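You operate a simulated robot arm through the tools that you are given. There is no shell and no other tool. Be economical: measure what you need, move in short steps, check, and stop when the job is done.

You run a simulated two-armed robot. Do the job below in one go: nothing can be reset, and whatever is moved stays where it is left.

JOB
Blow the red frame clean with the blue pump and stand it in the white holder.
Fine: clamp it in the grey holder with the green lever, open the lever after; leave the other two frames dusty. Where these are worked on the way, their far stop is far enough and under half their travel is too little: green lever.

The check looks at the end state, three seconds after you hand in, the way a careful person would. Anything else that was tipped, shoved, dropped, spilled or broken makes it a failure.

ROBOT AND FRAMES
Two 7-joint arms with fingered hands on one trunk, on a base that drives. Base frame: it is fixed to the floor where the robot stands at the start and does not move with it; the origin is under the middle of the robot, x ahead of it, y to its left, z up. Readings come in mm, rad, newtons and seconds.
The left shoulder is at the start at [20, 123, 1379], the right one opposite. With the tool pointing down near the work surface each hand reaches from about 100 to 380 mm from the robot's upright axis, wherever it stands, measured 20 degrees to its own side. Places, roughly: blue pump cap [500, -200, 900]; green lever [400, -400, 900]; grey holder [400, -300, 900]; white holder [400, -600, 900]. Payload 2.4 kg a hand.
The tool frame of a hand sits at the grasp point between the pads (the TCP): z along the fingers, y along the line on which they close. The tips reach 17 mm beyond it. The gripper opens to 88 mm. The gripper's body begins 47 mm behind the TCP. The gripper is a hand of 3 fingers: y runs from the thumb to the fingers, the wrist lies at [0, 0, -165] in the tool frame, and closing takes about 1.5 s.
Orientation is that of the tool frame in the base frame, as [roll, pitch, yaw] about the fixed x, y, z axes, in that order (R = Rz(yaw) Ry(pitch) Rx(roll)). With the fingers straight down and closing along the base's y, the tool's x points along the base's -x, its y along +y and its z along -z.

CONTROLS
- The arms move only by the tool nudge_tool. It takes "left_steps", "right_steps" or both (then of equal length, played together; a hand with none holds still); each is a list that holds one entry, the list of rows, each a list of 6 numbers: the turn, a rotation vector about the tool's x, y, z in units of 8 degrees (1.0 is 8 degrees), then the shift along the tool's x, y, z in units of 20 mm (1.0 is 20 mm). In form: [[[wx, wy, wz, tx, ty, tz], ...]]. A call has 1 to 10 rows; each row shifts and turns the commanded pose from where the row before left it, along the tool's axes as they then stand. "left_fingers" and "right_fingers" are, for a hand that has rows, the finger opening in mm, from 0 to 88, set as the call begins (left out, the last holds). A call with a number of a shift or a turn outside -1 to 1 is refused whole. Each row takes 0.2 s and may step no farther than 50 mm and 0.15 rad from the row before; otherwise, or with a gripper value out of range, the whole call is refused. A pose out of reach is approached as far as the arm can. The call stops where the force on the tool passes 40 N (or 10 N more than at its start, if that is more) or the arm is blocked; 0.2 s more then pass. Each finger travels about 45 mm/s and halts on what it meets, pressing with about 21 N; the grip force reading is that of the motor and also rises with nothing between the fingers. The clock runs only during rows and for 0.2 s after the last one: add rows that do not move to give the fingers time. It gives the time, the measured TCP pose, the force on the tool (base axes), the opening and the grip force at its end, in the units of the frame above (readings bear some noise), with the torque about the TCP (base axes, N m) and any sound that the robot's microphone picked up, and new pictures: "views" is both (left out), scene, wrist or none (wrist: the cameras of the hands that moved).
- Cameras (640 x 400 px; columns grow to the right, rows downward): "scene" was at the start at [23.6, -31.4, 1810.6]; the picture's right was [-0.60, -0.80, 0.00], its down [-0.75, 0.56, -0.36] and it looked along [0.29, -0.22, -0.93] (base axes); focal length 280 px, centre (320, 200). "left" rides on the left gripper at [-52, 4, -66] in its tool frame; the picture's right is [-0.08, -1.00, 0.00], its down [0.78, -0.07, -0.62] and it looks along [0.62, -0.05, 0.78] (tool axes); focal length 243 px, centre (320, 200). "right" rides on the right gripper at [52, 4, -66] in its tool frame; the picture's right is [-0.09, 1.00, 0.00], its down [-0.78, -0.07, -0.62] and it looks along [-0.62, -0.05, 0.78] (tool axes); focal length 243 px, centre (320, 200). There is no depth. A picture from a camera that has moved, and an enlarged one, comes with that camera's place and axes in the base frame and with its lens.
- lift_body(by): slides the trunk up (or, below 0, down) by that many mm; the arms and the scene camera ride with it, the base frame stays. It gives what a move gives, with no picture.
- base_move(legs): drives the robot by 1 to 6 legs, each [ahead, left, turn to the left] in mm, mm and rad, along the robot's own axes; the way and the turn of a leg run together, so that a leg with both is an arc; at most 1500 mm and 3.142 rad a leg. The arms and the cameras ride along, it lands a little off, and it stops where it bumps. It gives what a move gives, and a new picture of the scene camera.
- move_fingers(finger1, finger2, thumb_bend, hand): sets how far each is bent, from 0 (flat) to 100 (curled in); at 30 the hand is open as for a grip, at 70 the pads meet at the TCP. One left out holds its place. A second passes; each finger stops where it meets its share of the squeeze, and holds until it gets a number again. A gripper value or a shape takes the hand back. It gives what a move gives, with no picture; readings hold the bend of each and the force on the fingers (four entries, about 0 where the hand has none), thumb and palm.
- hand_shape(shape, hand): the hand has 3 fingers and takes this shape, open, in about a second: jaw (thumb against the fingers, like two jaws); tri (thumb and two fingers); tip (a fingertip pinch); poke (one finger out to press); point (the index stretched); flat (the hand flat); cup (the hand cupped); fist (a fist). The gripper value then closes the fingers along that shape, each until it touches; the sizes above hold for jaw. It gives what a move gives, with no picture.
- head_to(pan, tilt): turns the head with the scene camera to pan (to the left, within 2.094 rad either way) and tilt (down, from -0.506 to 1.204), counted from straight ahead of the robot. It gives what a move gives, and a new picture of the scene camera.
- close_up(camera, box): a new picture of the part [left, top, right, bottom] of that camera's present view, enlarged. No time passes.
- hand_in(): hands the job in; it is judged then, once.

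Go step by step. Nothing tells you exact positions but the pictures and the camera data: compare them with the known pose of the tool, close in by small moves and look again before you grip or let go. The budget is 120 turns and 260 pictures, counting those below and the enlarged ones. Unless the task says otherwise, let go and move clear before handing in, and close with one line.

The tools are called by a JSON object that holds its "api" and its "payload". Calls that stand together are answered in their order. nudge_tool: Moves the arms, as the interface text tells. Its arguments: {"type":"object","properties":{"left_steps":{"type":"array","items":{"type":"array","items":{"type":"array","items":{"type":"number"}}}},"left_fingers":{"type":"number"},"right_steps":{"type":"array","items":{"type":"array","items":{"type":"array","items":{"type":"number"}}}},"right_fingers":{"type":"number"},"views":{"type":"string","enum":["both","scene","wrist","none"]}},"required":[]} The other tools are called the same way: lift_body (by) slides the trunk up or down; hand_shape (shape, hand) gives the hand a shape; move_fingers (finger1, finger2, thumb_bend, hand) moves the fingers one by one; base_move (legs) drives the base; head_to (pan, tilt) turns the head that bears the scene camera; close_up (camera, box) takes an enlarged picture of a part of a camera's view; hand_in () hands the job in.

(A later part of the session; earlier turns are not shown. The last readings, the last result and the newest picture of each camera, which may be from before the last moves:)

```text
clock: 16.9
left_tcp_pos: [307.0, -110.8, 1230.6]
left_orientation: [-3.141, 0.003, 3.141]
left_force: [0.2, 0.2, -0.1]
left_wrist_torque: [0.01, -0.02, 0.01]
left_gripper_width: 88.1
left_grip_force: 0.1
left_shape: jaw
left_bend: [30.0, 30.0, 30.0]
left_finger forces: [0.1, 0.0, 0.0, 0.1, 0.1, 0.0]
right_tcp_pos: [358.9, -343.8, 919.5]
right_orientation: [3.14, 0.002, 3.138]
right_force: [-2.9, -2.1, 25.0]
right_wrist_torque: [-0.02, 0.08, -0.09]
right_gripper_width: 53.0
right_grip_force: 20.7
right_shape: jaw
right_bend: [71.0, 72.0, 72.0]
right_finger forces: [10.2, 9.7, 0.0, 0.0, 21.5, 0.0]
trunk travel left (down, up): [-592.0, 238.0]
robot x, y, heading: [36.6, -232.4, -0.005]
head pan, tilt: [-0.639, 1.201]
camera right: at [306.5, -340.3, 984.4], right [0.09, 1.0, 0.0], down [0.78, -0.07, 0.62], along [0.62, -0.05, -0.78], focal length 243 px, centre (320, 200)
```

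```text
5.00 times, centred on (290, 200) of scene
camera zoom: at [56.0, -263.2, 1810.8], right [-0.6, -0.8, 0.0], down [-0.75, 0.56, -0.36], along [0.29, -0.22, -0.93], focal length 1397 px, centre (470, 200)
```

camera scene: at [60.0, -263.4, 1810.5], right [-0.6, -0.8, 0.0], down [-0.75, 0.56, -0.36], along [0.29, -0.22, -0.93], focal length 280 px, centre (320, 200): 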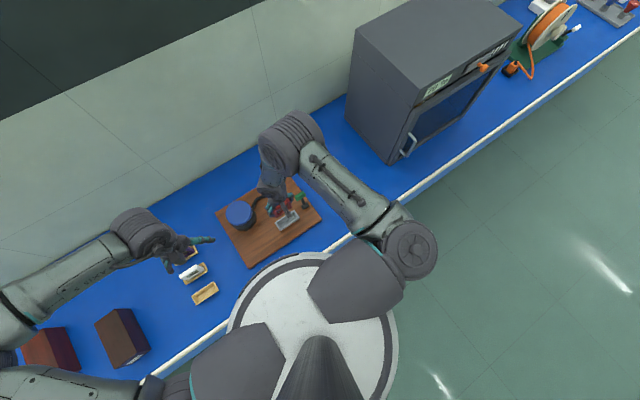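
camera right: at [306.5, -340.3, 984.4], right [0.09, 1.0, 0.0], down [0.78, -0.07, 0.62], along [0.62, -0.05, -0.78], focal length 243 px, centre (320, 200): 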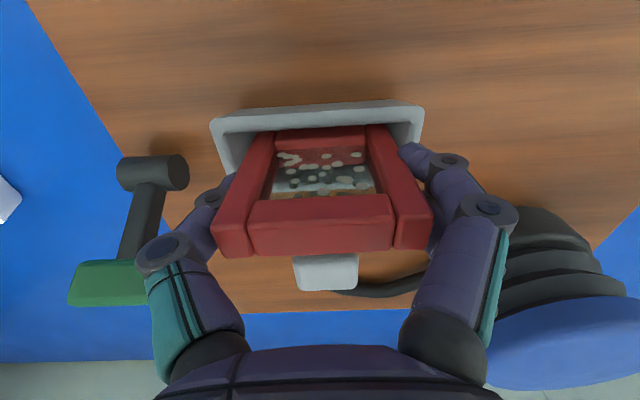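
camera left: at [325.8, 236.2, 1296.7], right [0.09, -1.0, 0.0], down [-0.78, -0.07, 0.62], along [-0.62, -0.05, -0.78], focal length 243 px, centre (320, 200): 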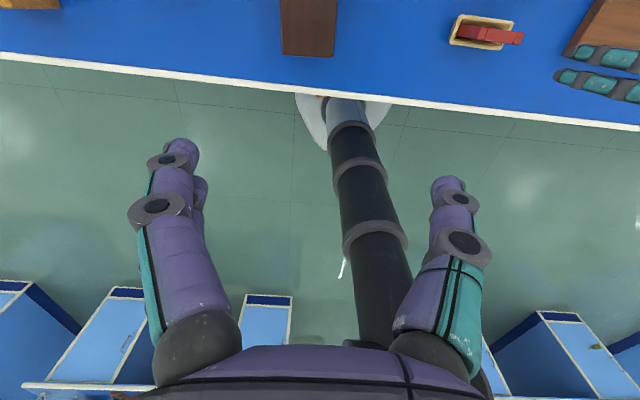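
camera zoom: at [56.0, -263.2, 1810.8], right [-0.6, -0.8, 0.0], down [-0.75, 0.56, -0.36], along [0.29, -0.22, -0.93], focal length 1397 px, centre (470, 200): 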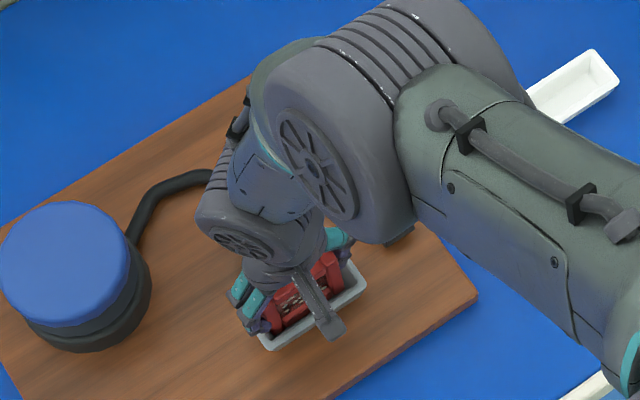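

The frame has bottomed in the holder (25 N). I'll relax a little, open the fingers and rise to look.

{"api": "nudge_tool", "payload": {"right_steps": [[[0, 0, 0, 0, 0, -0.1]]], "views": "none"}}

{"api": "nudge_tool", "payload": {"right_steps": [[[0, 0, 0, 0, 0, 0], [0, 0, 0, 0, 0, 0], [0, 0, 0, 0, 0, 0], [0, 0, 0, 0, 0, 0]]], "right_fingers": 76, "views": "wrist"}}

{"api": "close_up", "payload": {"camera": "right", "box": [180, 80, 460, 280]}}

```text
clock: 17.3
left_tcp_pos: [308.3, -111.8, 1228.9]
left_orientation: [3.141, 0.0, -3.141]
left_force: [-0.4, -0.3, 0.0]
left_wrist_torque: [-0.01, -0.03, 0.02]
left_gripper_width: 87.7
left_grip_force: 0.2
left_shape: jaw
left_bend: [30.0, 30.0, 30.0]
left_finger forces: [0.0, 0.1, 0.0, 0.0, 0.0, 0.0]
right_tcp_pos: [357.2, -343.7, 920.0]
right_orientation: [-3.141, 0.0, 3.139]
right_force: [0.8, -0.6, 12.0]
right_wrist_torque: [-0.11, 0.04, -0.12]
right_gripper_width: 52.8
right_grip_force: 20.7
right_shape: jaw
right_bend: [71.0, 72.0, 72.0]
right_finger forces: [10.8, 9.8, 0.0, 0.0, 20.6, 0.1]
trunk travel left (down, up): [-592.0, 238.0]
robot x, y, heading: [38.1, -228.9, 0.0]
head pan, tilt: [-0.639, 1.201]
```

```text
clock: 18.3
left_tcp_pos: [309.1, -111.5, 1229.2]
left_orientation: [3.141, -0.001, -3.141]
left_force: [0.0, 0.0, -0.6]
left_wrist_torque: [0.0, -0.03, 0.01]
left_gripper_width: 87.9
left_grip_force: 0.0
left_shape: jaw
left_bend: [30.0, 30.0, 30.0]
left_finger forces: [0.1, 0.0, 0.0, 0.0, 0.1, 0.0]
right_tcp_pos: [359.0, -343.2, 919.3]
right_orientation: [3.14, 0.0, 3.141]
right_force: [0.5, 0.5, -0.3]
right_wrist_torque: [0.02, -0.02, -0.02]
right_gripper_width: 75.8
right_grip_force: 0.0
right_shape: jaw
right_bend: [53.0, 53.0, 48.0]
right_finger forces: [0.0, 0.0, 0.1, 0.0, 0.1, 0.0]
trunk travel left (down, up): [-592.0, 238.0]
robot x, y, heading: [31.4, -230.4, 0.002]
head pan, tilt: [-0.639, 1.201]
camera right: at [306.9, -340.4, 985.3], right [0.09, 1.0, 0.0], down [0.78, -0.07, 0.62], along [0.62, -0.05, -0.78], focal length 243 px, centre (320, 200)
```

right: 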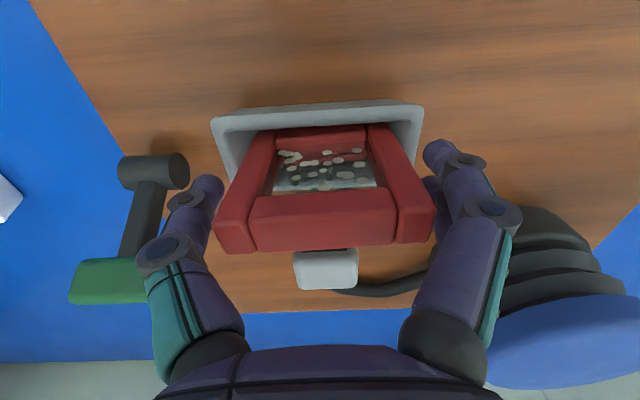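

```text
2.00 times, centred on (320, 180) of right
camera zoom: at [306.9, -340.4, 985.3], right [0.09, 1.0, 0.0], down [0.78, -0.07, 0.62], along [0.62, -0.05, -0.78], focal length 485 px, centre (320, 240)
```

zoom: 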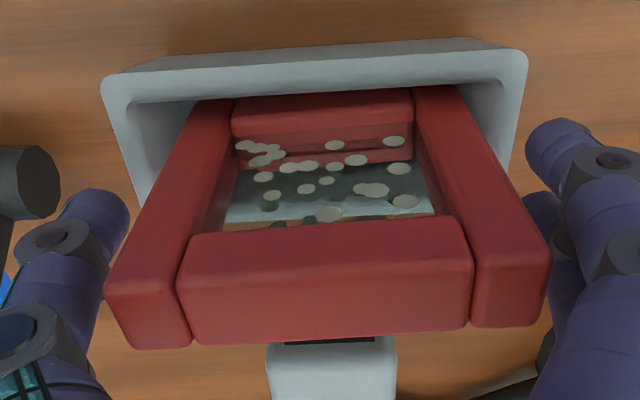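

The frame stands in the holder. I'll rise straight up and look at the lever.

{"api": "nudge_tool", "payload": {"right_steps": [[[0, 0, 0, 0, 0, -0.5], [0, 0, 0, 0, 0, -1], [0, 0, 0, 0, 0, -1], [0, 0, 0, 0, 0, -1], [0, 0, 0, 0, 0, -1], [0, 0, 0, 0, 0, -1], [0, 0, 0, 0, 0, -1], [0, 0, 0, 0, 0, -1]]], "views": "both"}}

{"api": "close_up", "payload": {"camera": "right", "box": [140, 40, 460, 240]}}

```text
clock: 20.1
left_tcp_pos: [308.8, -110.7, 1229.0]
left_orientation: [3.141, 0.001, 3.141]
left_force: [-0.1, 0.1, 0.1]
left_wrist_torque: [-0.02, 0.01, -0.02]
left_gripper_width: 87.9
left_grip_force: 0.0
left_shape: jaw
left_bend: [30.0, 30.0, 30.0]
left_finger forces: [0.0, 0.0, 0.0, 0.0, 0.1, 0.0]
right_tcp_pos: [359.9, -343.2, 1069.8]
right_orientation: [3.141, -0.001, 3.139]
right_force: [-0.4, -0.1, 0.3]
right_wrist_torque: [0.0, -0.01, 0.01]
right_gripper_width: 75.9
right_grip_force: 0.1
right_shape: jaw
right_bend: [53.0, 53.0, 48.0]
right_finger forces: [0.0, 0.0, 0.0, 0.0, 0.0, 0.1]
trunk travel left (down, up): [-592.0, 238.0]
robot x, y, heading: [32.9, -229.7, -0.004]
head pan, tilt: [-0.639, 1.201]
camera scene: at [58.3, -263.5, 1810.6], right [-0.6, -0.8, 0.0], down [-0.75, 0.56, -0.36], along [0.29, -0.22, -0.93], focal length 280 px, centre (320, 200)
camera right: at [306.8, -340.8, 1136.3], right [0.09, 1.0, 0.0], down [0.78, -0.07, 0.62], along [0.62, -0.05, -0.78], focal length 243 px, centre (320, 200)
```

scene: 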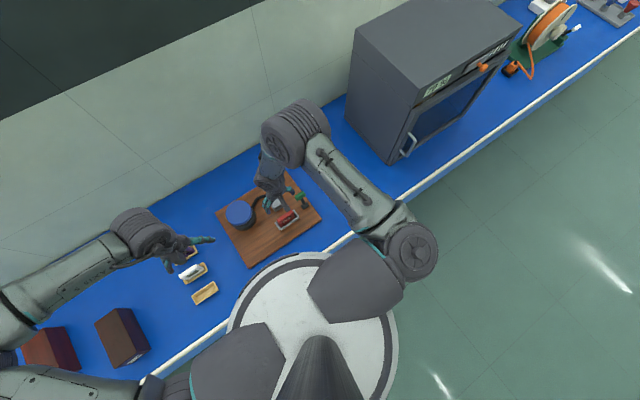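
right: 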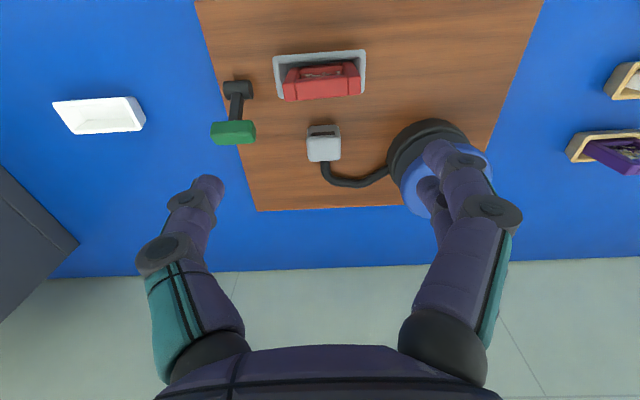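

```text
2.00 times, centred on (300, 140) of right
camera zoom: at [306.8, -340.8, 1136.3], right [0.09, 1.0, 0.0], down [0.78, -0.07, 0.62], along [0.62, -0.05, -0.78], focal length 485 px, centre (360, 320)
```

zoom: 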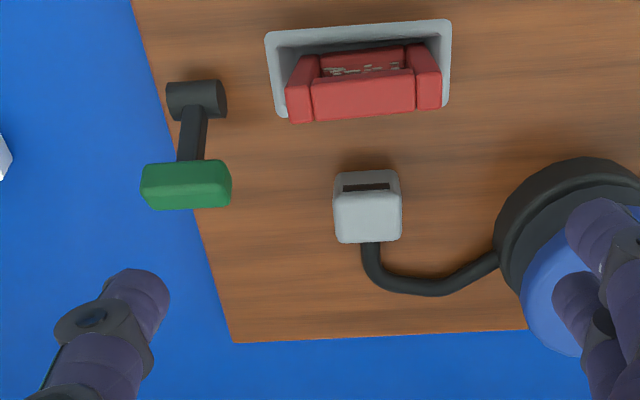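

The frame stands in the holder and the lever handle is at about (390, -427, 925), leaning away from me. I'll drive ahead and right so the hand lands above and behind the handle.

{"api": "base_move", "payload": {"legs": [[55, -82, 0]]}}

{"api": "close_up", "payload": {"camera": "right", "box": [200, 0, 440, 150]}}

```text
clock: 21.0
left_tcp_pos: [304.1, -122.3, 1230.0]
left_orientation: [3.14, 0.001, -3.095]
left_force: [0.1, 0.0, 0.4]
left_wrist_torque: [0.01, -0.01, 0.01]
left_gripper_width: 87.6
left_grip_force: 0.0
left_shape: jaw
left_bend: [30.0, 30.0, 30.0]
left_finger forces: [0.0, 0.1, 0.0, 0.0, 0.0, 0.0]
right_tcp_pos: [363.2, -352.4, 1069.7]
right_orientation: [3.139, 0.0, -3.1]
right_force: [0.1, 0.4, -0.1]
right_wrist_torque: [0.0, 0.0, -0.01]
right_gripper_width: 76.0
right_grip_force: 0.2
right_shape: jaw
right_bend: [53.0, 53.0, 48.0]
right_finger forces: [0.0, 0.0, 0.0, 0.0, 0.0, 0.0]
trunk travel left (down, up): [-592.0, 238.0]
robot x, y, heading: [36.8, -254.9, 0.041]
head pan, tilt: [-0.639, 1.201]
stopped in leg 1: the robot was blocked; the commanded pose is now the measured one
camera scene: at [60.5, -287.0, 1810.5], right [-0.56, -0.83, 0.0], down [-0.77, 0.52, -0.36], along [0.3, -0.2, -0.93], focal length 280 px, centre (320, 200)
```

scene: 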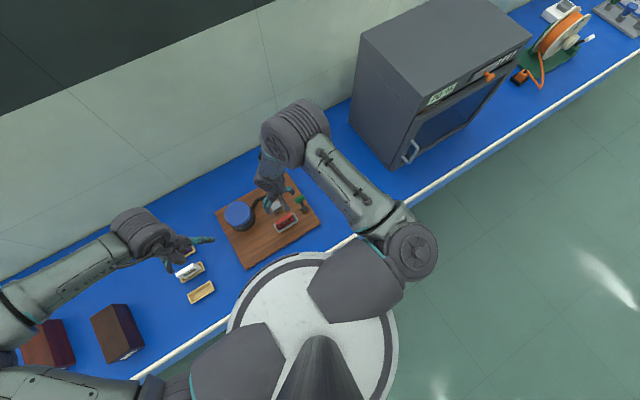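

```text
2.67 times, centred on (320, 75) of right
camera zoom: at [312.4, -351.8, 1136.0], right [0.04, 1.0, 0.0], down [0.78, -0.03, 0.62], along [0.62, -0.03, -0.78], focal length 647 px, centre (320, 533)
```

zoom: 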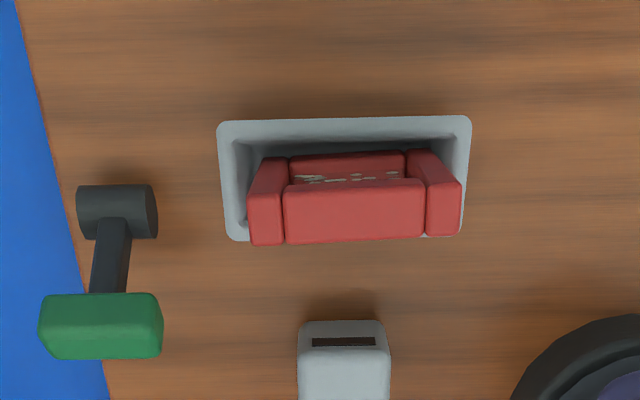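

The base is blocked by the bench at x ≈ 37. I'll back off slightly, straighten up and slide right instead.

{"api": "base_move", "payload": {"legs": [[-8, 0, -0.041], [0, -60, 0]]}}

{"api": "nudge_tool", "payload": {"right_steps": [[[0, 0, 0, -1, -0.1, 0], [0, 0, 0, -1, -0.1, 0], [0, 0, 0, -1, -0.1, 0], [0, 0, 0, 0, 0, 0]]], "right_fingers": 0, "views": "wrist"}}

```text
clock: 22.4
left_tcp_pos: [302.0, -193.9, 1229.9]
left_orientation: [3.139, 0.0, -3.138]
left_force: [0.7, 1.0, 0.4]
left_wrist_torque: [-0.02, 0.02, 0.0]
left_gripper_width: 88.0
left_grip_force: 0.0
left_shape: jaw
left_bend: [30.0, 30.0, 30.0]
left_finger forces: [0.0, 0.0, 0.1, 0.1, 0.0, 0.1]
right_tcp_pos: [352.8, -426.2, 1070.4]
right_orientation: [3.14, 0.0, -3.139]
right_force: [-0.6, 0.2, 0.8]
right_wrist_torque: [0.02, 0.0, -0.01]
right_gripper_width: 75.9
right_grip_force: 0.0
right_shape: jaw
right_bend: [53.0, 53.0, 48.0]
right_finger forces: [0.0, 0.0, 0.0, 0.0, 0.1, 0.0]
trunk travel left (down, up): [-592.0, 238.0]
robot x, y, heading: [23.9, -315.2, -0.0]
head pan, tilt: [-0.639, 1.201]
camera scene: at [51.8, -348.4, 1810.5], right [-0.59, -0.8, 0.0], down [-0.75, 0.55, -0.36], along [0.29, -0.21, -0.93], focal length 280 px, centre (320, 200)
```

scene: 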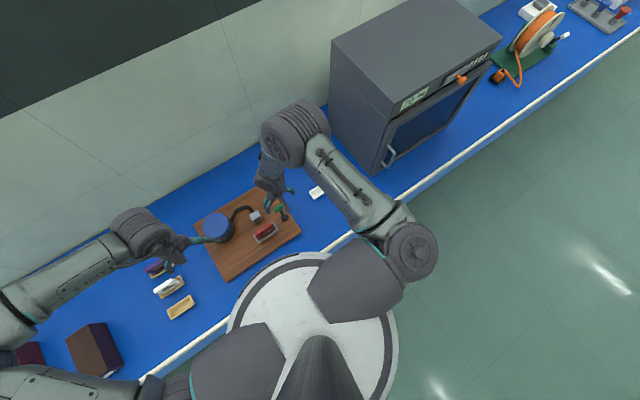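

```text
clock: 23.4
left_tcp_pos: [301.5, -191.6, 1229.6]
left_orientation: [-3.141, 0.0, -3.139]
left_force: [-0.6, -0.1, 0.1]
left_wrist_torque: [0.03, 0.01, 0.02]
left_gripper_width: 88.0
left_grip_force: 0.1
left_shape: jaw
left_bend: [30.0, 30.0, 30.0]
left_finger forces: [0.0, 0.1, 0.1, 0.1, 0.0, 0.0]
right_tcp_pos: [412.7, -431.1, 1069.3]
right_orientation: [3.141, -0.001, -3.139]
right_force: [0.8, -0.5, -0.5]
right_wrist_torque: [0.01, 0.01, 0.0]
right_gripper_width: 0.0
right_grip_force: 0.1
right_shape: jaw
right_bend: [58.0, 58.0, 61.0]
right_finger forces: [0.0, 0.0, 0.0, 0.0, 0.0, 0.1]
trunk travel left (down, up): [-592.0, 238.0]
robot x, y, heading: [31.1, -314.7, 0.006]
head pan, tilt: [-0.639, 1.201]
camera right: at [360.7, -427.9, 1136.1], right [0.08, 1.0, 0.0], down [0.78, -0.06, 0.62], along [0.62, -0.05, -0.78], focal length 243 px, centre (320, 200)
```

right: 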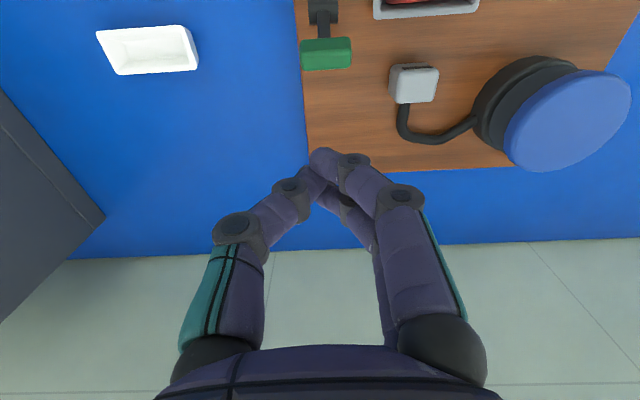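

The hand reaches behind the handle. I'll move to x ≈ 430 and lower the closed fingers behind it.

{"api": "nudge_tool", "payload": {"right_steps": [[[0, 0, 0, -0.9, 0.2, 0], [0, 0, 0, 0, 0, 1], [0, 0, 0, 0, 0, 1], [0, 0, 0, 0, 0, 1], [0, 0, 0, 0, 0, 1], [0, 0, 0, 0, 0, 1], [0, 0, 0, 0, 0, 1]]], "views": "wrist"}}

{"api": "close_up", "payload": {"camera": "scene", "box": [220, 160, 340, 250]}}

```text
clock: 24.9
left_tcp_pos: [301.6, -192.0, 1229.6]
left_orientation: [-3.141, 0.0, -3.138]
left_force: [-0.4, -0.3, 0.1]
left_wrist_torque: [0.0, 0.0, 0.01]
left_gripper_width: 88.0
left_grip_force: 0.1
left_shape: jaw
left_bend: [30.0, 30.0, 30.0]
left_finger forces: [0.0, 0.1, 0.0, 0.0, 0.0, 0.0]
right_tcp_pos: [423.9, -427.3, 953.2]
right_orientation: [3.14, -0.001, -3.14]
right_force: [0.7, 0.0, 0.3]
right_wrist_torque: [-0.02, 0.02, -0.02]
right_gripper_width: 0.0
right_grip_force: 20.7
right_shape: jaw
right_bend: [65.0, 65.0, 79.0]
right_finger forces: [0.0, 0.0, 0.0, 0.0, 0.1, 0.0]
right hand out of reach, approached as far as the arm can: row 7
trunk travel left (down, up): [-592.0, 238.0]
robot x, y, heading: [29.0, -319.2, -0.0]
head pan, tilt: [-0.639, 1.201]
camera right: at [372.6, -424.2, 1019.3], right [0.08, 1.0, 0.0], down [0.78, -0.06, 0.62], along [0.62, -0.05, -0.78], focal length 243 px, centre (320, 200)
```

right: 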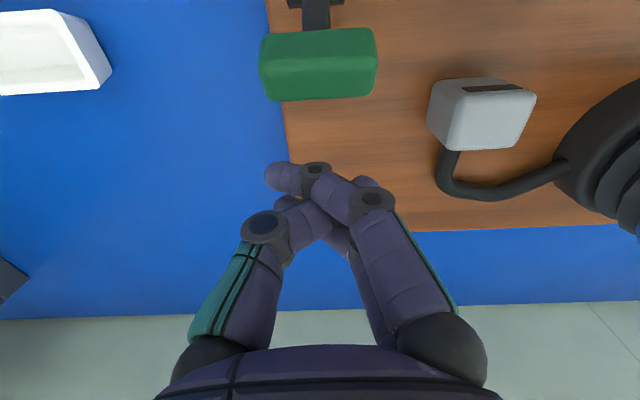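

```text
4.44 times, centred on (280, 205) of scene
camera zoom: at [51.8, -345.1, 1810.6], right [-0.59, -0.8, 0.0], down [-0.75, 0.55, -0.36], along [0.29, -0.22, -0.93], focal length 1242 px, centre (498, 178)
```

zoom: 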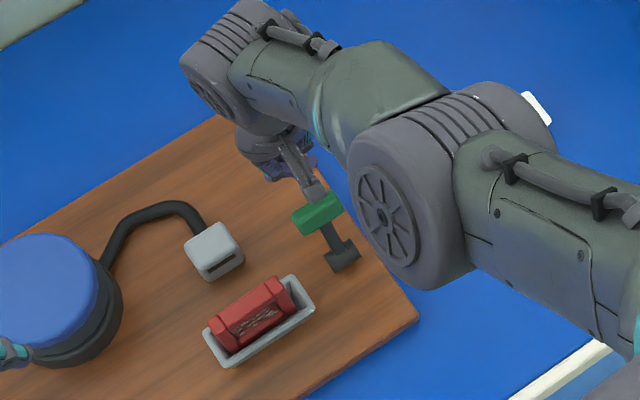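

The hand is behind the handle with clearance, just out of reach lower down. Lowering the trunk 30 mm brings the fingers to handle height.

{"api": "lift_body", "payload": {"by": -30}}

{"api": "close_up", "payload": {"camera": "right", "box": [200, 0, 480, 240]}}

```text
clock: 25.7
left_tcp_pos: [301.8, -191.9, 1198.7]
left_orientation: [-3.14, 0.001, -3.138]
left_force: [-0.5, -0.1, 0.8]
left_wrist_torque: [-0.01, 0.03, 0.0]
left_gripper_width: 87.7
left_grip_force: 0.1
left_shape: jaw
left_bend: [30.0, 30.0, 30.0]
left_finger forces: [0.0, 0.0, 0.0, 0.0, 0.0, 0.2]
right_tcp_pos: [424.3, -428.1, 923.3]
right_orientation: [3.141, 0.0, -3.139]
right_force: [0.8, 0.0, -0.2]
right_wrist_torque: [-0.02, -0.02, 0.02]
right_gripper_width: 0.3
right_grip_force: 20.6
right_shape: jaw
right_bend: [65.0, 65.0, 79.0]
right_finger forces: [0.0, 0.0, 0.0, 0.0, 0.2, 0.1]
trunk travel left (down, up): [-562.0, 268.0]
robot x, y, heading: [31.2, -316.5, 0.003]
head pan, tilt: [-0.639, 1.201]
```

```text
1.67 times, centred on (340, 120) of right
camera zoom: at [373.2, -424.3, 989.5], right [0.08, 1.0, 0.0], down [0.78, -0.06, 0.62], along [0.62, -0.05, -0.78], focal length 404 px, centre (287, 333)
```

zoom: 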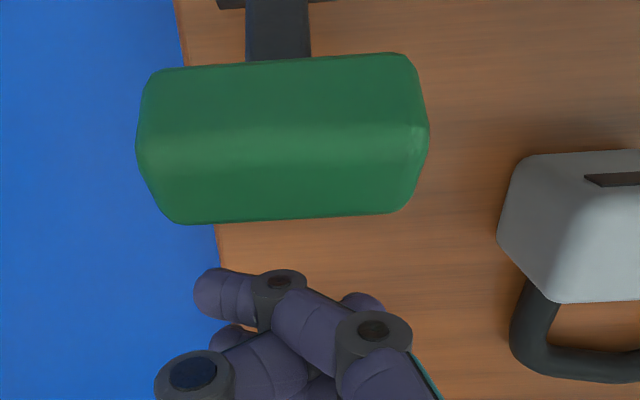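

The fingers are behind the handle. I'll pull gently towards the robot and watch the force.

{"api": "nudge_tool", "payload": {"right_steps": [[[0, 0, 0, 0.6, 0, 0], [0, 0, 0, 0.6, 0, 0], [0, 0, 0, 0.5, 0, 0]]], "views": "wrist"}}

```text
clock: 26.5
left_tcp_pos: [301.7, -192.0, 1199.3]
left_orientation: [-3.141, -0.002, -3.138]
left_force: [0.7, -1.0, 0.5]
left_wrist_torque: [-0.01, -0.03, -0.01]
left_gripper_width: 87.8
left_grip_force: 0.1
left_shape: jaw
left_bend: [30.0, 30.0, 30.0]
left_finger forces: [0.0, 0.0, 0.1, 0.0, 0.0, 0.0]
right_tcp_pos: [411.5, -423.9, 909.5]
right_orientation: [-3.14, -0.002, -3.14]
right_force: [2.8, 0.3, 2.4]
right_wrist_torque: [0.04, 0.06, -0.02]
right_gripper_width: 0.1
right_grip_force: 21.4
right_shape: jaw
right_bend: [65.0, 65.0, 79.0]
right_finger forces: [2.2, 0.1, 0.0, 0.0, 0.1, 0.0]
right hand out of reach, approached as far as the arm can: row 1, 2, 3
trunk travel left (down, up): [-562.0, 268.0]
robot x, y, heading: [27.3, -315.1, 0.007]
head pan, tilt: [-0.639, 1.201]
camera right: at [359.7, -420.4, 975.1], right [0.08, 1.0, 0.0], down [0.78, -0.06, 0.62], along [0.62, -0.05, -0.78], focal length 243 px, centre (320, 200)
```

right: 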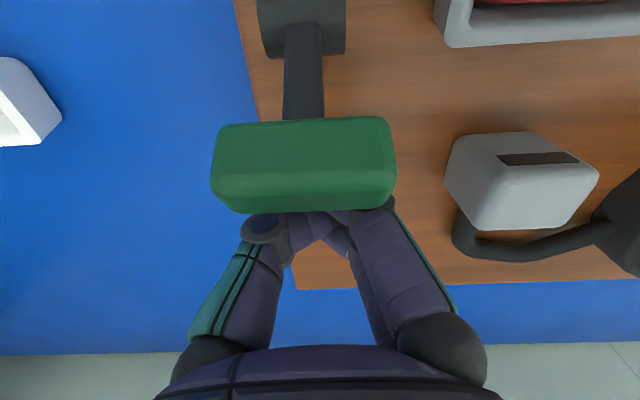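

Contact has begun lightly. I'll continue pulling in small steps, keeping the height.

{"api": "nudge_tool", "payload": {"right_steps": [[[0, 0, 0, 0.4, 0, -0.2], [0, 0, 0, 0.4, 0, 0]]], "views": "wrist"}}

```text
clock: 27.1
left_tcp_pos: [302.2, -191.5, 1198.9]
left_orientation: [-3.14, 0.001, -3.138]
left_force: [0.0, -0.6, 0.3]
left_wrist_torque: [0.04, 0.0, -0.01]
left_gripper_width: 88.1
left_grip_force: 0.1
left_shape: jaw
left_bend: [30.0, 30.0, 30.0]
left_finger forces: [0.0, 0.1, 0.0, 0.1, 0.0, 0.0]
right_tcp_pos: [407.7, -420.7, 908.0]
right_orientation: [-3.135, 0.004, -3.133]
right_force: [2.5, 1.2, 2.6]
right_wrist_torque: [-0.03, 0.04, -0.01]
right_gripper_width: 0.0
right_grip_force: 21.0
right_shape: jaw
right_bend: [66.0, 65.0, 79.0]
right_finger forces: [2.7, 0.0, 0.1, 0.0, 0.0, 0.1]
right hand out of reach, approached as far as the arm can: row 1, 2
trunk travel left (down, up): [-562.0, 268.0]
robot x, y, heading: [27.9, -313.3, 0.007]
head pan, tilt: [-0.639, 1.201]
camera right: at [355.0, -417.7, 974.7], right [0.08, 1.0, -0.01], down [0.78, -0.06, 0.62], along [0.62, -0.05, -0.78], focal length 243 px, centre (320, 200)
```

right: 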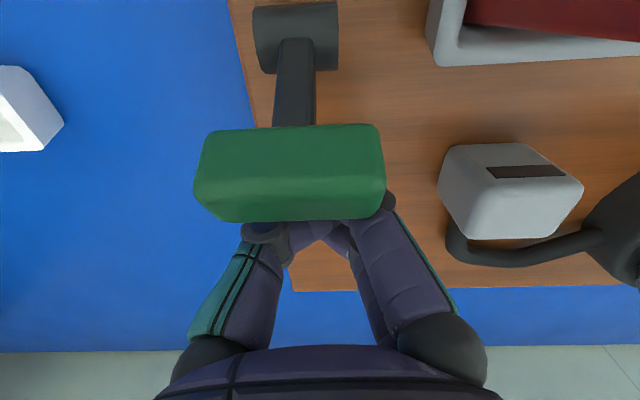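

{"api": "nudge_tool", "payload": {"right_steps": [[[0, 0, 0, 0, 0, -0.5], [0, 0, 0, 0, 0, -0.2]]], "views": "both"}}

```text
clock: 27.7
left_tcp_pos: [302.8, -191.4, 1198.4]
left_orientation: [-3.141, 0.0, -3.138]
left_force: [0.4, -0.1, -0.3]
left_wrist_torque: [0.0, 0.03, -0.02]
left_gripper_width: 87.9
left_grip_force: 0.1
left_shape: jaw
left_bend: [30.0, 30.0, 30.0]
left_finger forces: [0.1, 0.0, 0.0, 0.0, 0.1, 0.0]
right_tcp_pos: [406.2, -421.9, 922.4]
right_orientation: [3.142, -0.002, 3.141]
right_force: [1.2, -0.4, -0.3]
right_wrist_torque: [-0.01, -0.01, 0.0]
right_gripper_width: 0.2
right_grip_force: 20.7
right_shape: jaw
right_bend: [66.0, 65.0, 79.0]
right_finger forces: [0.0, 0.0, 0.0, 0.0, 0.0, 0.0]
trunk travel left (down, up): [-562.0, 268.0]
robot x, y, heading: [33.0, -312.6, 0.004]
head pan, tilt: [-0.639, 1.201]
camera scene: at [52.4, -345.2, 1780.5], right [-0.59, -0.8, 0.0], down [-0.75, 0.55, -0.36], along [0.29, -0.22, -0.93], focal length 280 px, centre (320, 200)
camera right: at [354.4, -418.3, 988.4], right [0.08, 1.0, 0.0], down [0.78, -0.07, 0.62], along [0.62, -0.05, -0.78], focal length 243 px, centre (320, 200)
```

scene: 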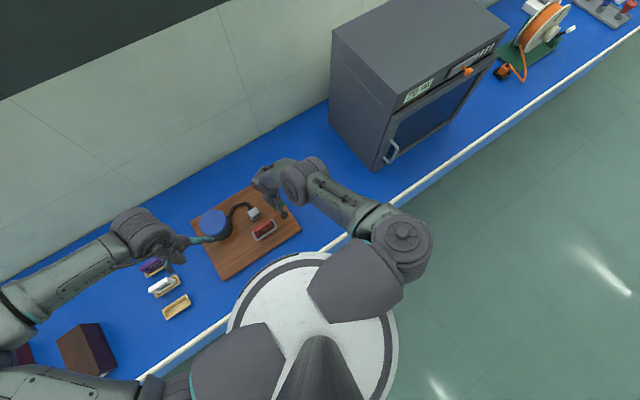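
right: 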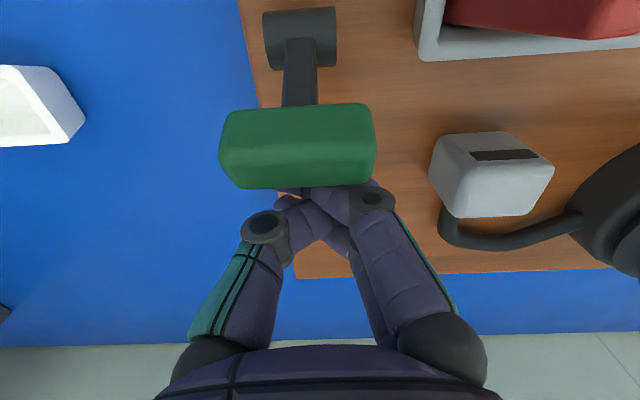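

{"api": "nudge_tool", "payload": {"right_steps": [[[0, 0, 0, 0.4, 0, 0], [0, 0, 0, 0.4, 0, 0]]], "views": "wrist"}}

```text
clock: 28.3
left_tcp_pos: [300.9, -191.8, 1198.5]
left_orientation: [-3.141, 0.0, -3.139]
left_force: [-0.6, -0.4, -0.2]
left_wrist_torque: [-0.03, 0.01, -0.01]
left_gripper_width: 88.0
left_grip_force: 0.0
left_shape: jaw
left_bend: [30.0, 30.0, 30.0]
left_finger forces: [0.0, 0.0, 0.0, 0.0, 0.1, 0.0]
right_tcp_pos: [390.5, -421.6, 922.2]
right_orientation: [3.141, 0.001, -3.139]
right_force: [-0.3, 0.1, 1.0]
right_wrist_torque: [-0.01, 0.0, -0.01]
right_gripper_width: 0.3
right_grip_force: 21.0
right_shape: jaw
right_bend: [66.0, 65.0, 79.0]
right_finger forces: [0.4, 0.0, 0.1, 0.1, 0.0, 0.1]
trunk travel left (down, up): [-562.0, 268.0]
robot x, y, heading: [27.3, -315.3, 0.004]
head pan, tilt: [-0.639, 1.201]
camera right: at [338.3, -418.4, 988.3], right [0.08, 1.0, 0.0], down [0.78, -0.06, 0.62], along [0.62, -0.05, -0.78], focal length 243 px, centre (320, 200)
```

right: 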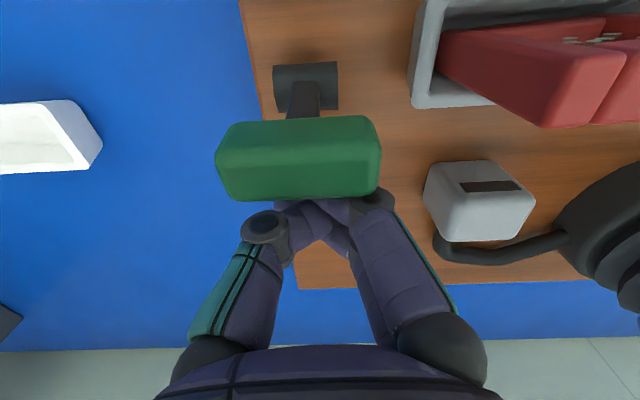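

The handle follows the pull freely, so this is the closing direction. I'll keep pulling in small steps.

{"api": "nudge_tool", "payload": {"right_steps": [[[0, 0, 0, 0.4, -0.1, 0], [0, 0, 0, 0.4, -0.1, 0], [0, 0, 0, 0.4, 0, 0]]], "views": "wrist"}}

{"api": "nudge_tool", "payload": {"right_steps": [[[0, 0, 0, 0.4, 0, 0], [0, 0, 0, 0.4, 0, 0]]], "views": "wrist"}}

```text
clock: 29.1
left_tcp_pos: [302.7, -193.0, 1198.6]
left_orientation: [3.142, 0.002, -3.138]
left_force: [0.1, 0.4, 0.7]
left_wrist_torque: [0.02, 0.0, -0.03]
left_gripper_width: 87.8
left_grip_force: 0.0
left_shape: jaw
left_bend: [30.0, 30.0, 30.0]
left_finger forces: [0.1, 0.0, 0.0, 0.1, 0.0, 0.0]
right_tcp_pos: [365.5, -425.3, 921.6]
right_orientation: [3.141, 0.0, -3.141]
right_force: [-0.5, -0.4, 0.5]
right_wrist_torque: [0.0, 0.02, -0.04]
right_gripper_width: 0.1
right_grip_force: 21.0
right_shape: jaw
right_bend: [66.0, 65.0, 79.0]
right_finger forces: [0.0, 0.0, 0.1, 0.0, 0.0, 0.1]
trunk travel left (down, up): [-562.0, 268.0]
robot x, y, heading: [30.5, -313.9, 0.005]
head pan, tilt: [-0.639, 1.201]
camera right: at [314.3, -422.3, 988.5], right [0.08, 1.0, 0.0], down [0.78, -0.06, 0.62], along [0.62, -0.05, -0.78], focal length 243 px, centre (320, 200)
```

right: 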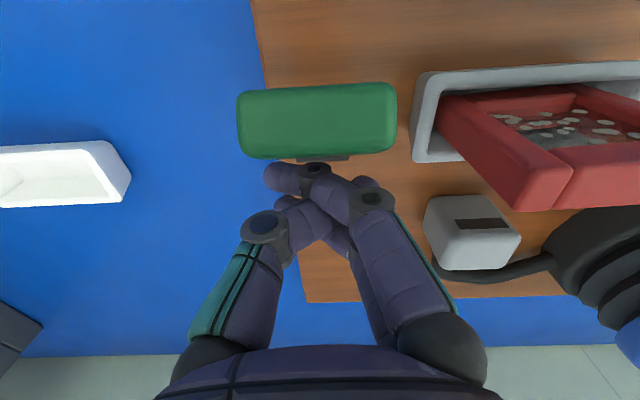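

```text
clock: 29.7
left_tcp_pos: [307.2, -190.9, 1197.4]
left_orientation: [-3.141, -0.003, -3.138]
left_force: [-0.1, -0.8, 0.1]
left_wrist_torque: [0.02, -0.01, 0.0]
left_gripper_width: 88.1
left_grip_force: 0.0
left_shape: jaw
left_bend: [30.0, 30.0, 30.0]
left_finger forces: [0.0, 0.0, 0.1, 0.0, 0.0, 0.0]
right_tcp_pos: [359.0, -424.9, 923.1]
right_orientation: [3.139, 0.009, -3.14]
right_force: [36.7, 2.2, 7.5]
right_wrist_torque: [-0.01, 0.1, 0.06]
right_gripper_width: 0.0
right_grip_force: 21.2
right_shape: jaw
right_bend: [68.0, 65.0, 79.0]
right_finger forces: [36.8, 0.0, 0.0, 0.0, 0.1, 0.0]
trunk travel left (down, up): [-562.0, 268.0]
robot x, y, heading: [30.1, -311.8, 0.006]
head pan, tilt: [-0.639, 1.201]
camera right: at [306.3, -421.4, 988.5], right [0.08, 1.0, 0.0], down [0.78, -0.07, 0.63], along [0.63, -0.05, -0.78], focal length 243 px, centre (320, 200)
```

right: 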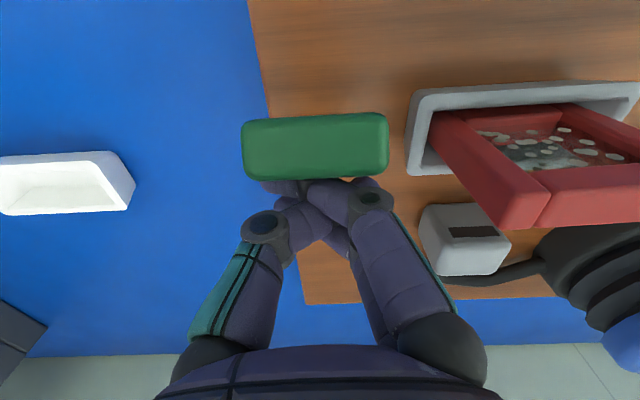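

The lever hit its far stop (37 N) with the handle at x ≈ 339, so it's clamped. I'll back off in x, rise and look.

{"api": "nudge_tool", "payload": {"right_steps": [[[0, 0, 0, -0.6, 0, 0], [0, 0, 0, -0.6, 0, 0], [0, 0, 0, 0, 0, -1], [0, 0, 0, 0, 0, -1], [0, 0, 0, 0, 0, -1], [0, 0, 0, 0, 0, -1], [0, 0, 0, 0, 0, -1], [0, 0, 0, 0, 0, -1]]], "views": "wrist"}}

{"api": "close_up", "payload": {"camera": "right", "box": [220, 0, 540, 200]}}

{"api": "close_up", "payload": {"camera": "scene", "box": [180, 160, 320, 290]}}

```text
clock: 31.5
left_tcp_pos: [301.5, -191.8, 1198.4]
left_orientation: [-3.141, 0.0, -3.138]
left_force: [-0.1, -0.1, 0.4]
left_wrist_torque: [0.01, 0.0, 0.01]
left_gripper_width: 87.7
left_grip_force: 0.0
left_shape: jaw
left_bend: [30.0, 30.0, 30.0]
left_finger forces: [0.0, 0.0, 0.1, 0.0, 0.0, 0.0]
right_tcp_pos: [373.6, -426.5, 1042.8]
right_orientation: [-3.141, -0.002, -3.139]
right_force: [1.1, -0.1, -0.1]
right_wrist_torque: [0.02, 0.03, 0.0]
right_gripper_width: 0.0
right_grip_force: 21.0
right_shape: jaw
right_bend: [66.0, 65.0, 79.0]
right_finger forces: [0.1, 0.0, 0.1, 0.0, 0.0, 0.1]
trunk travel left (down, up): [-562.0, 268.0]
robot x, y, heading: [29.9, -318.9, 0.003]
head pan, tilt: [-0.639, 1.201]
camera right: at [322.2, -422.7, 1108.9], right [0.08, 1.0, 0.0], down [0.78, -0.07, 0.62], along [0.62, -0.05, -0.78], focal length 243 px, centre (320, 200)
```

right: 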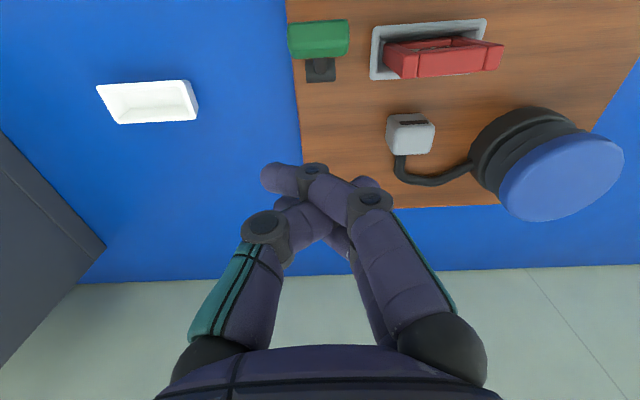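

```text
2.00 times, centred on (380, 100) of right
camera zoom: at [322.2, -422.7, 1108.9], right [0.08, 1.0, 0.0], down [0.78, -0.07, 0.62], along [0.62, -0.05, -0.78], focal length 485 px, centre (200, 400)
```

zoom: 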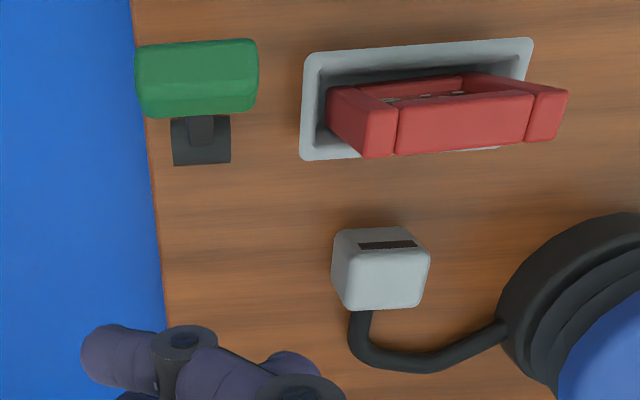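

```text
3.08 times, centred on (250, 225) of scene
camera zoom: at [52.0, -345.2, 1780.6], right [-0.59, -0.8, 0.0], down [-0.75, 0.55, -0.36], along [0.29, -0.22, -0.93], focal length 860 px, centre (535, 123)
```

zoom: 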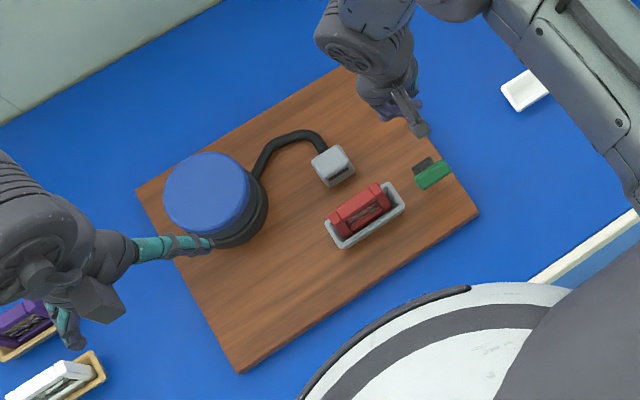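

The lever stays closed. The blue cap centre is at about (449, -233, 945), which suits the left hand, so I'll close its fingers and move it above while the right hand rises clear.

{"api": "nudge_tool", "payload": {"left_steps": [[[0, 0, 0, -0.92, -0.256, 0], [0, 0, 0, -0.92, -0.256, 0], [0, 0, 0, -0.92, -0.256, 0], [0, 0, 0, -0.92, -0.256, 0], [0, 0, 0, -0.92, -0.256, 0], [0, 0, 0, -0.92, -0.256, 0], [0, 0, 0, -0.92, -0.256, 0], [0, 0, 0, -0.92, -0.256, 0]]], "right_steps": [[[0, 0, 0, 0, 0, -1], [0, 0, 0, 0, 0, -1], [0, 0, 0, 0, 0, -1], [0, 0, 0, 0, 0, -1], [0, 0, 0, 0.5, 0, -1], [0, 0, 0, 0.5, 0, -1], [0, 0, 0, 0.5, 0, 0], [0, 0, 0, 0.5, 0, 0]]], "left_fingers": 0, "views": "scene"}}

{"api": "lift_body", "payload": {"by": -100}}

{"api": "close_up", "payload": {"camera": "left", "box": [120, 0, 520, 300]}}

{"api": "close_up", "payload": {"camera": "scene", "box": [160, 140, 340, 290]}}

```text
clock: 33.3
left_tcp_pos: [449.0, -232.8, 1199.1]
left_orientation: [3.141, -0.001, -3.138]
left_force: [-0.2, 1.1, -0.6]
left_wrist_torque: [0.0, 0.01, -0.03]
left_gripper_width: 0.0
left_grip_force: 21.2
left_shape: jaw
left_bend: [65.0, 65.0, 79.0]
left_finger forces: [0.0, 0.0, 0.0, 0.0, 0.1, 0.0]
right_tcp_pos: [334.6, -425.3, 1163.0]
right_orientation: [-3.142, -0.001, -3.139]
right_force: [-0.4, 0.0, 0.5]
right_wrist_torque: [0.0, 0.0, 0.01]
right_gripper_width: 0.1
right_grip_force: 20.8
right_shape: jaw
right_bend: [66.0, 65.0, 79.0]
right_finger forces: [0.1, 0.0, 0.0, 0.0, 0.1, 0.0]
trunk travel left (down, up): [-562.0, 268.0]
robot x, y, heading: [26.2, -314.2, -0.003]
head pan, tilt: [-0.639, 1.201]
camera scene: at [52.4, -345.6, 1780.5], right [-0.59, -0.8, 0.0], down [-0.75, 0.55, -0.36], along [0.29, -0.22, -0.93], focal length 280 px, centre (320, 200)
```

scene: 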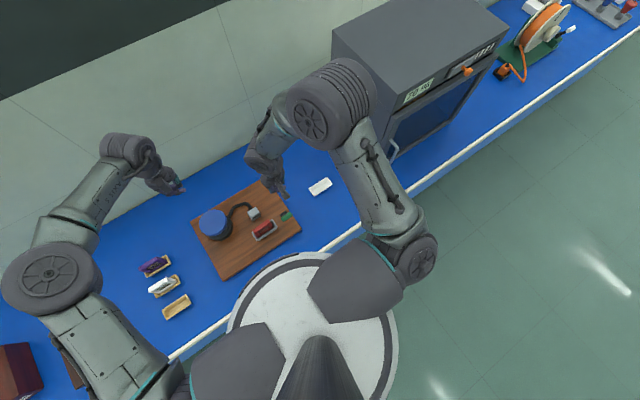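

```text
clock: 34.6
left_tcp_pos: [449.1, -233.8, 1099.7]
left_orientation: [3.141, -0.002, -3.138]
left_force: [0.3, -0.2, 0.4]
left_wrist_torque: [-0.01, 0.01, 0.03]
left_gripper_width: 0.0
left_grip_force: 20.7
left_shape: jaw
left_bend: [65.0, 65.0, 79.0]
left_finger forces: [0.0, 0.0, 0.0, 0.0, 0.0, 0.0]
right_tcp_pos: [334.9, -425.6, 1061.6]
right_orientation: [-3.141, -0.001, -3.14]
right_force: [0.0, 0.4, -0.8]
right_wrist_torque: [0.01, 0.01, -0.03]
right_gripper_width: 0.0
right_grip_force: 21.2
right_shape: jaw
right_bend: [66.0, 65.0, 79.0]
right_finger forces: [0.0, 0.0, 0.1, 0.0, 0.0, 0.1]
trunk travel left (down, up): [-462.0, 368.0]
robot x, y, heading: [28.9, -311.7, 0.002]
head pan, tilt: [-0.639, 1.201]
```

```text
1.33 times, centred on (320, 150) of left
camera zoom: at [500.8, -228.8, 1167.0], right [0.09, -1.0, 0.0], down [-0.78, -0.07, 0.62], along [-0.62, -0.06, -0.78], focal length 324 px, centre (320, 267)
```

zoom: 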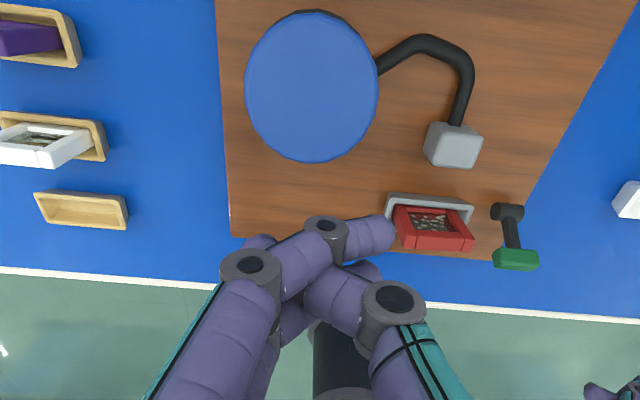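

```text
2.67 times, centred on (250, 215) of scene
camera zoom: at [52.2, -345.3, 1680.6], right [-0.59, -0.8, 0.0], down [-0.75, 0.55, -0.36], along [0.29, -0.22, -0.93], focal length 745 px, centre (507, 160)
```

zoom: 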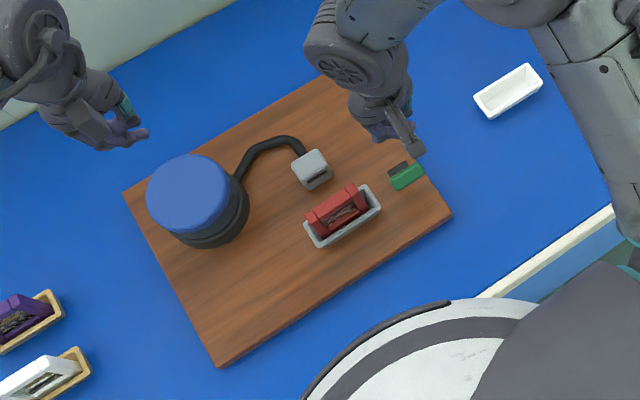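

The cap centre is at about (459, -230, 922). I'll lower the left fingers over it.

{"api": "nudge_tool", "payload": {"left_steps": [[[0, 0, 0, -0.5, 0.15, 1], [0, 0, 0, 0, 0, 1], [0, 0, 0, 0, 0, 1], [0, 0, 0, 0, 0, 1], [0, 0, 0, 0, 0, 1], [0, 0, 0, 0, 0, 1]]], "views": "both"}}

{"api": "close_up", "payload": {"camera": "scene", "box": [160, 140, 340, 290]}}

```text
clock: 36.0
left_tcp_pos: [459.5, -229.2, 979.4]
left_orientation: [-3.141, 0.002, -3.138]
left_force: [-0.7, -0.5, 0.1]
left_wrist_torque: [0.0, 0.0, 0.05]
left_gripper_width: 0.2
left_grip_force: 20.7
left_shape: jaw
left_bend: [65.0, 65.0, 79.0]
left_finger forces: [0.0, 0.1, 0.0, 0.0, 0.0, 0.1]
right_tcp_pos: [334.2, -426.3, 1062.7]
right_orientation: [-3.14, 0.001, -3.141]
right_force: [0.0, 0.8, -0.3]
right_wrist_torque: [0.01, 0.0, 0.0]
right_gripper_width: 0.0
right_grip_force: 20.7
right_shape: jaw
right_bend: [66.0, 65.0, 79.0]
right_finger forces: [0.0, 0.1, 0.0, 0.0, 0.1, 0.1]
trunk travel left (down, up): [-462.0, 368.0]
robot x, y, heading: [24.9, -313.7, 0.002]
head pan, tilt: [-0.639, 1.201]
camera scene: at [52.4, -345.3, 1680.6], right [-0.59, -0.8, 0.0], down [-0.75, 0.55, -0.36], along [0.29, -0.22, -0.93], focal length 280 px, centre (320, 200)
camera left: at [511.3, -225.0, 1047.0], right [0.09, -1.0, 0.0], down [-0.78, -0.07, 0.62], along [-0.62, -0.06, -0.78], focal length 243 px, centre (320, 200)
```

scene: 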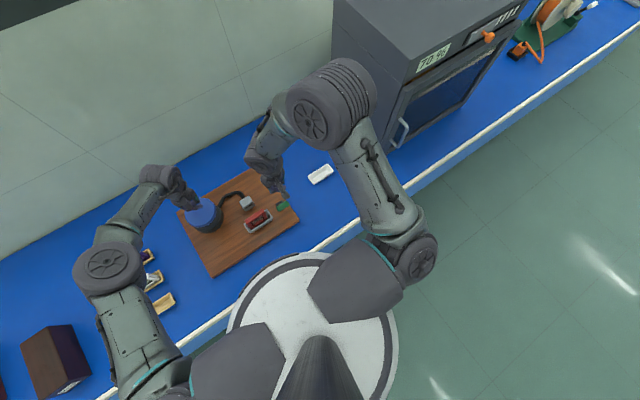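
left: 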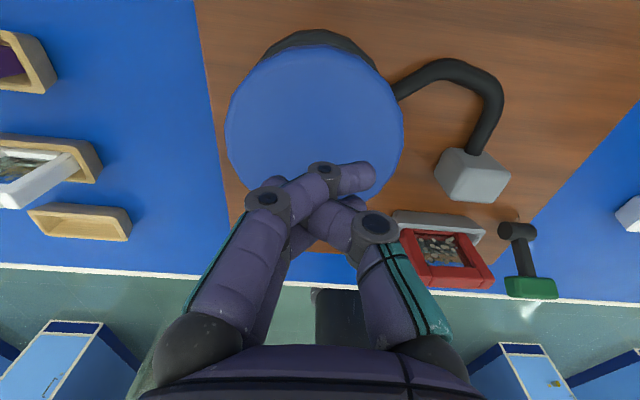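

```text
2.67 times, centred on (250, 215) of scene
camera zoom: at [52.4, -345.3, 1680.6], right [-0.59, -0.8, 0.0], down [-0.75, 0.55, -0.36], along [0.29, -0.22, -0.93], focal length 745 px, centre (507, 160)
```

zoom: 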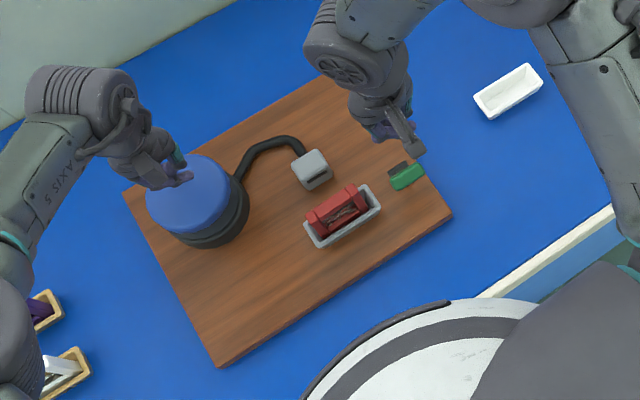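

Well centred over the cap. I'll press down in steps.

{"api": "nudge_tool", "payload": {"left_steps": [[[0, 0, 0, -0.1, 0, 0.6], [0, 0, 0, 0, 0, 0.5], [0, 0, 0, 0, 0, 0.4]]], "views": "none"}}

{"api": "nudge_tool", "payload": {"left_steps": [[[0, 0, 0, 0, 0, 0.3], [0, 0, 0, 0, 0, 0.3], [0, 0, 0, 0, 0, 0.3]]], "views": "wrist"}}

```text
clock: 36.8
left_tcp_pos: [461.0, -228.7, 949.8]
left_orientation: [3.141, 0.001, -3.138]
left_force: [-0.3, 0.0, 0.9]
left_wrist_torque: [0.01, 0.01, -0.02]
left_gripper_width: 0.2
left_grip_force: 20.9
left_shape: jaw
left_bend: [66.0, 66.0, 79.0]
left_finger forces: [0.1, 0.0, 0.1, 0.0, 0.0, 0.1]
right_tcp_pos: [335.1, -427.1, 1062.2]
right_orientation: [3.141, -0.001, -3.14]
right_force: [0.1, 0.1, -0.6]
right_wrist_torque: [-0.01, 0.0, -0.03]
right_gripper_width: 0.0
right_grip_force: 21.3
right_shape: jaw
right_bend: [66.0, 65.0, 79.0]
right_finger forces: [0.1, 0.0, 0.0, 0.0, 0.0, 0.0]
trunk travel left (down, up): [-462.0, 368.0]
robot x, y, heading: [29.4, -313.7, 0.006]
head pan, tilt: [-0.639, 1.201]
```

```text
clock: 37.6
left_tcp_pos: [461.9, -229.5, 932.9]
left_orientation: [3.141, 0.003, -3.138]
left_force: [0.7, 2.7, 17.6]
left_wrist_torque: [-0.05, 0.01, -0.01]
left_gripper_width: 0.3
left_grip_force: 20.7
left_shape: jaw
left_bend: [71.0, 71.0, 81.0]
left_finger forces: [6.0, 6.4, 0.1, 0.1, 9.1, 0.0]
right_tcp_pos: [333.3, -425.3, 1063.3]
right_orientation: [-3.141, 0.0, -3.139]
right_force: [-0.1, 0.1, -0.2]
right_wrist_torque: [0.01, 0.02, 0.03]
right_gripper_width: 0.2
right_grip_force: 20.7
right_shape: jaw
right_bend: [66.0, 65.0, 79.0]
right_finger forces: [0.0, 0.0, 0.0, 0.1, 0.1, 0.1]
trunk travel left (down, up): [-462.0, 368.0]
robot x, y, heading: [24.6, -312.3, 0.001]
head pan, tilt: [-0.639, 1.201]
heard: click
camera left: at [512.9, -225.6, 1000.7], right [0.09, -1.0, 0.0], down [-0.78, -0.07, 0.62], along [-0.62, -0.06, -0.79], focal length 243 px, centre (320, 200)
```

left: 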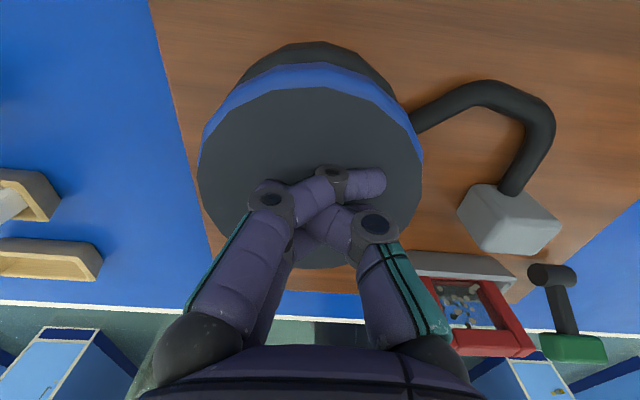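

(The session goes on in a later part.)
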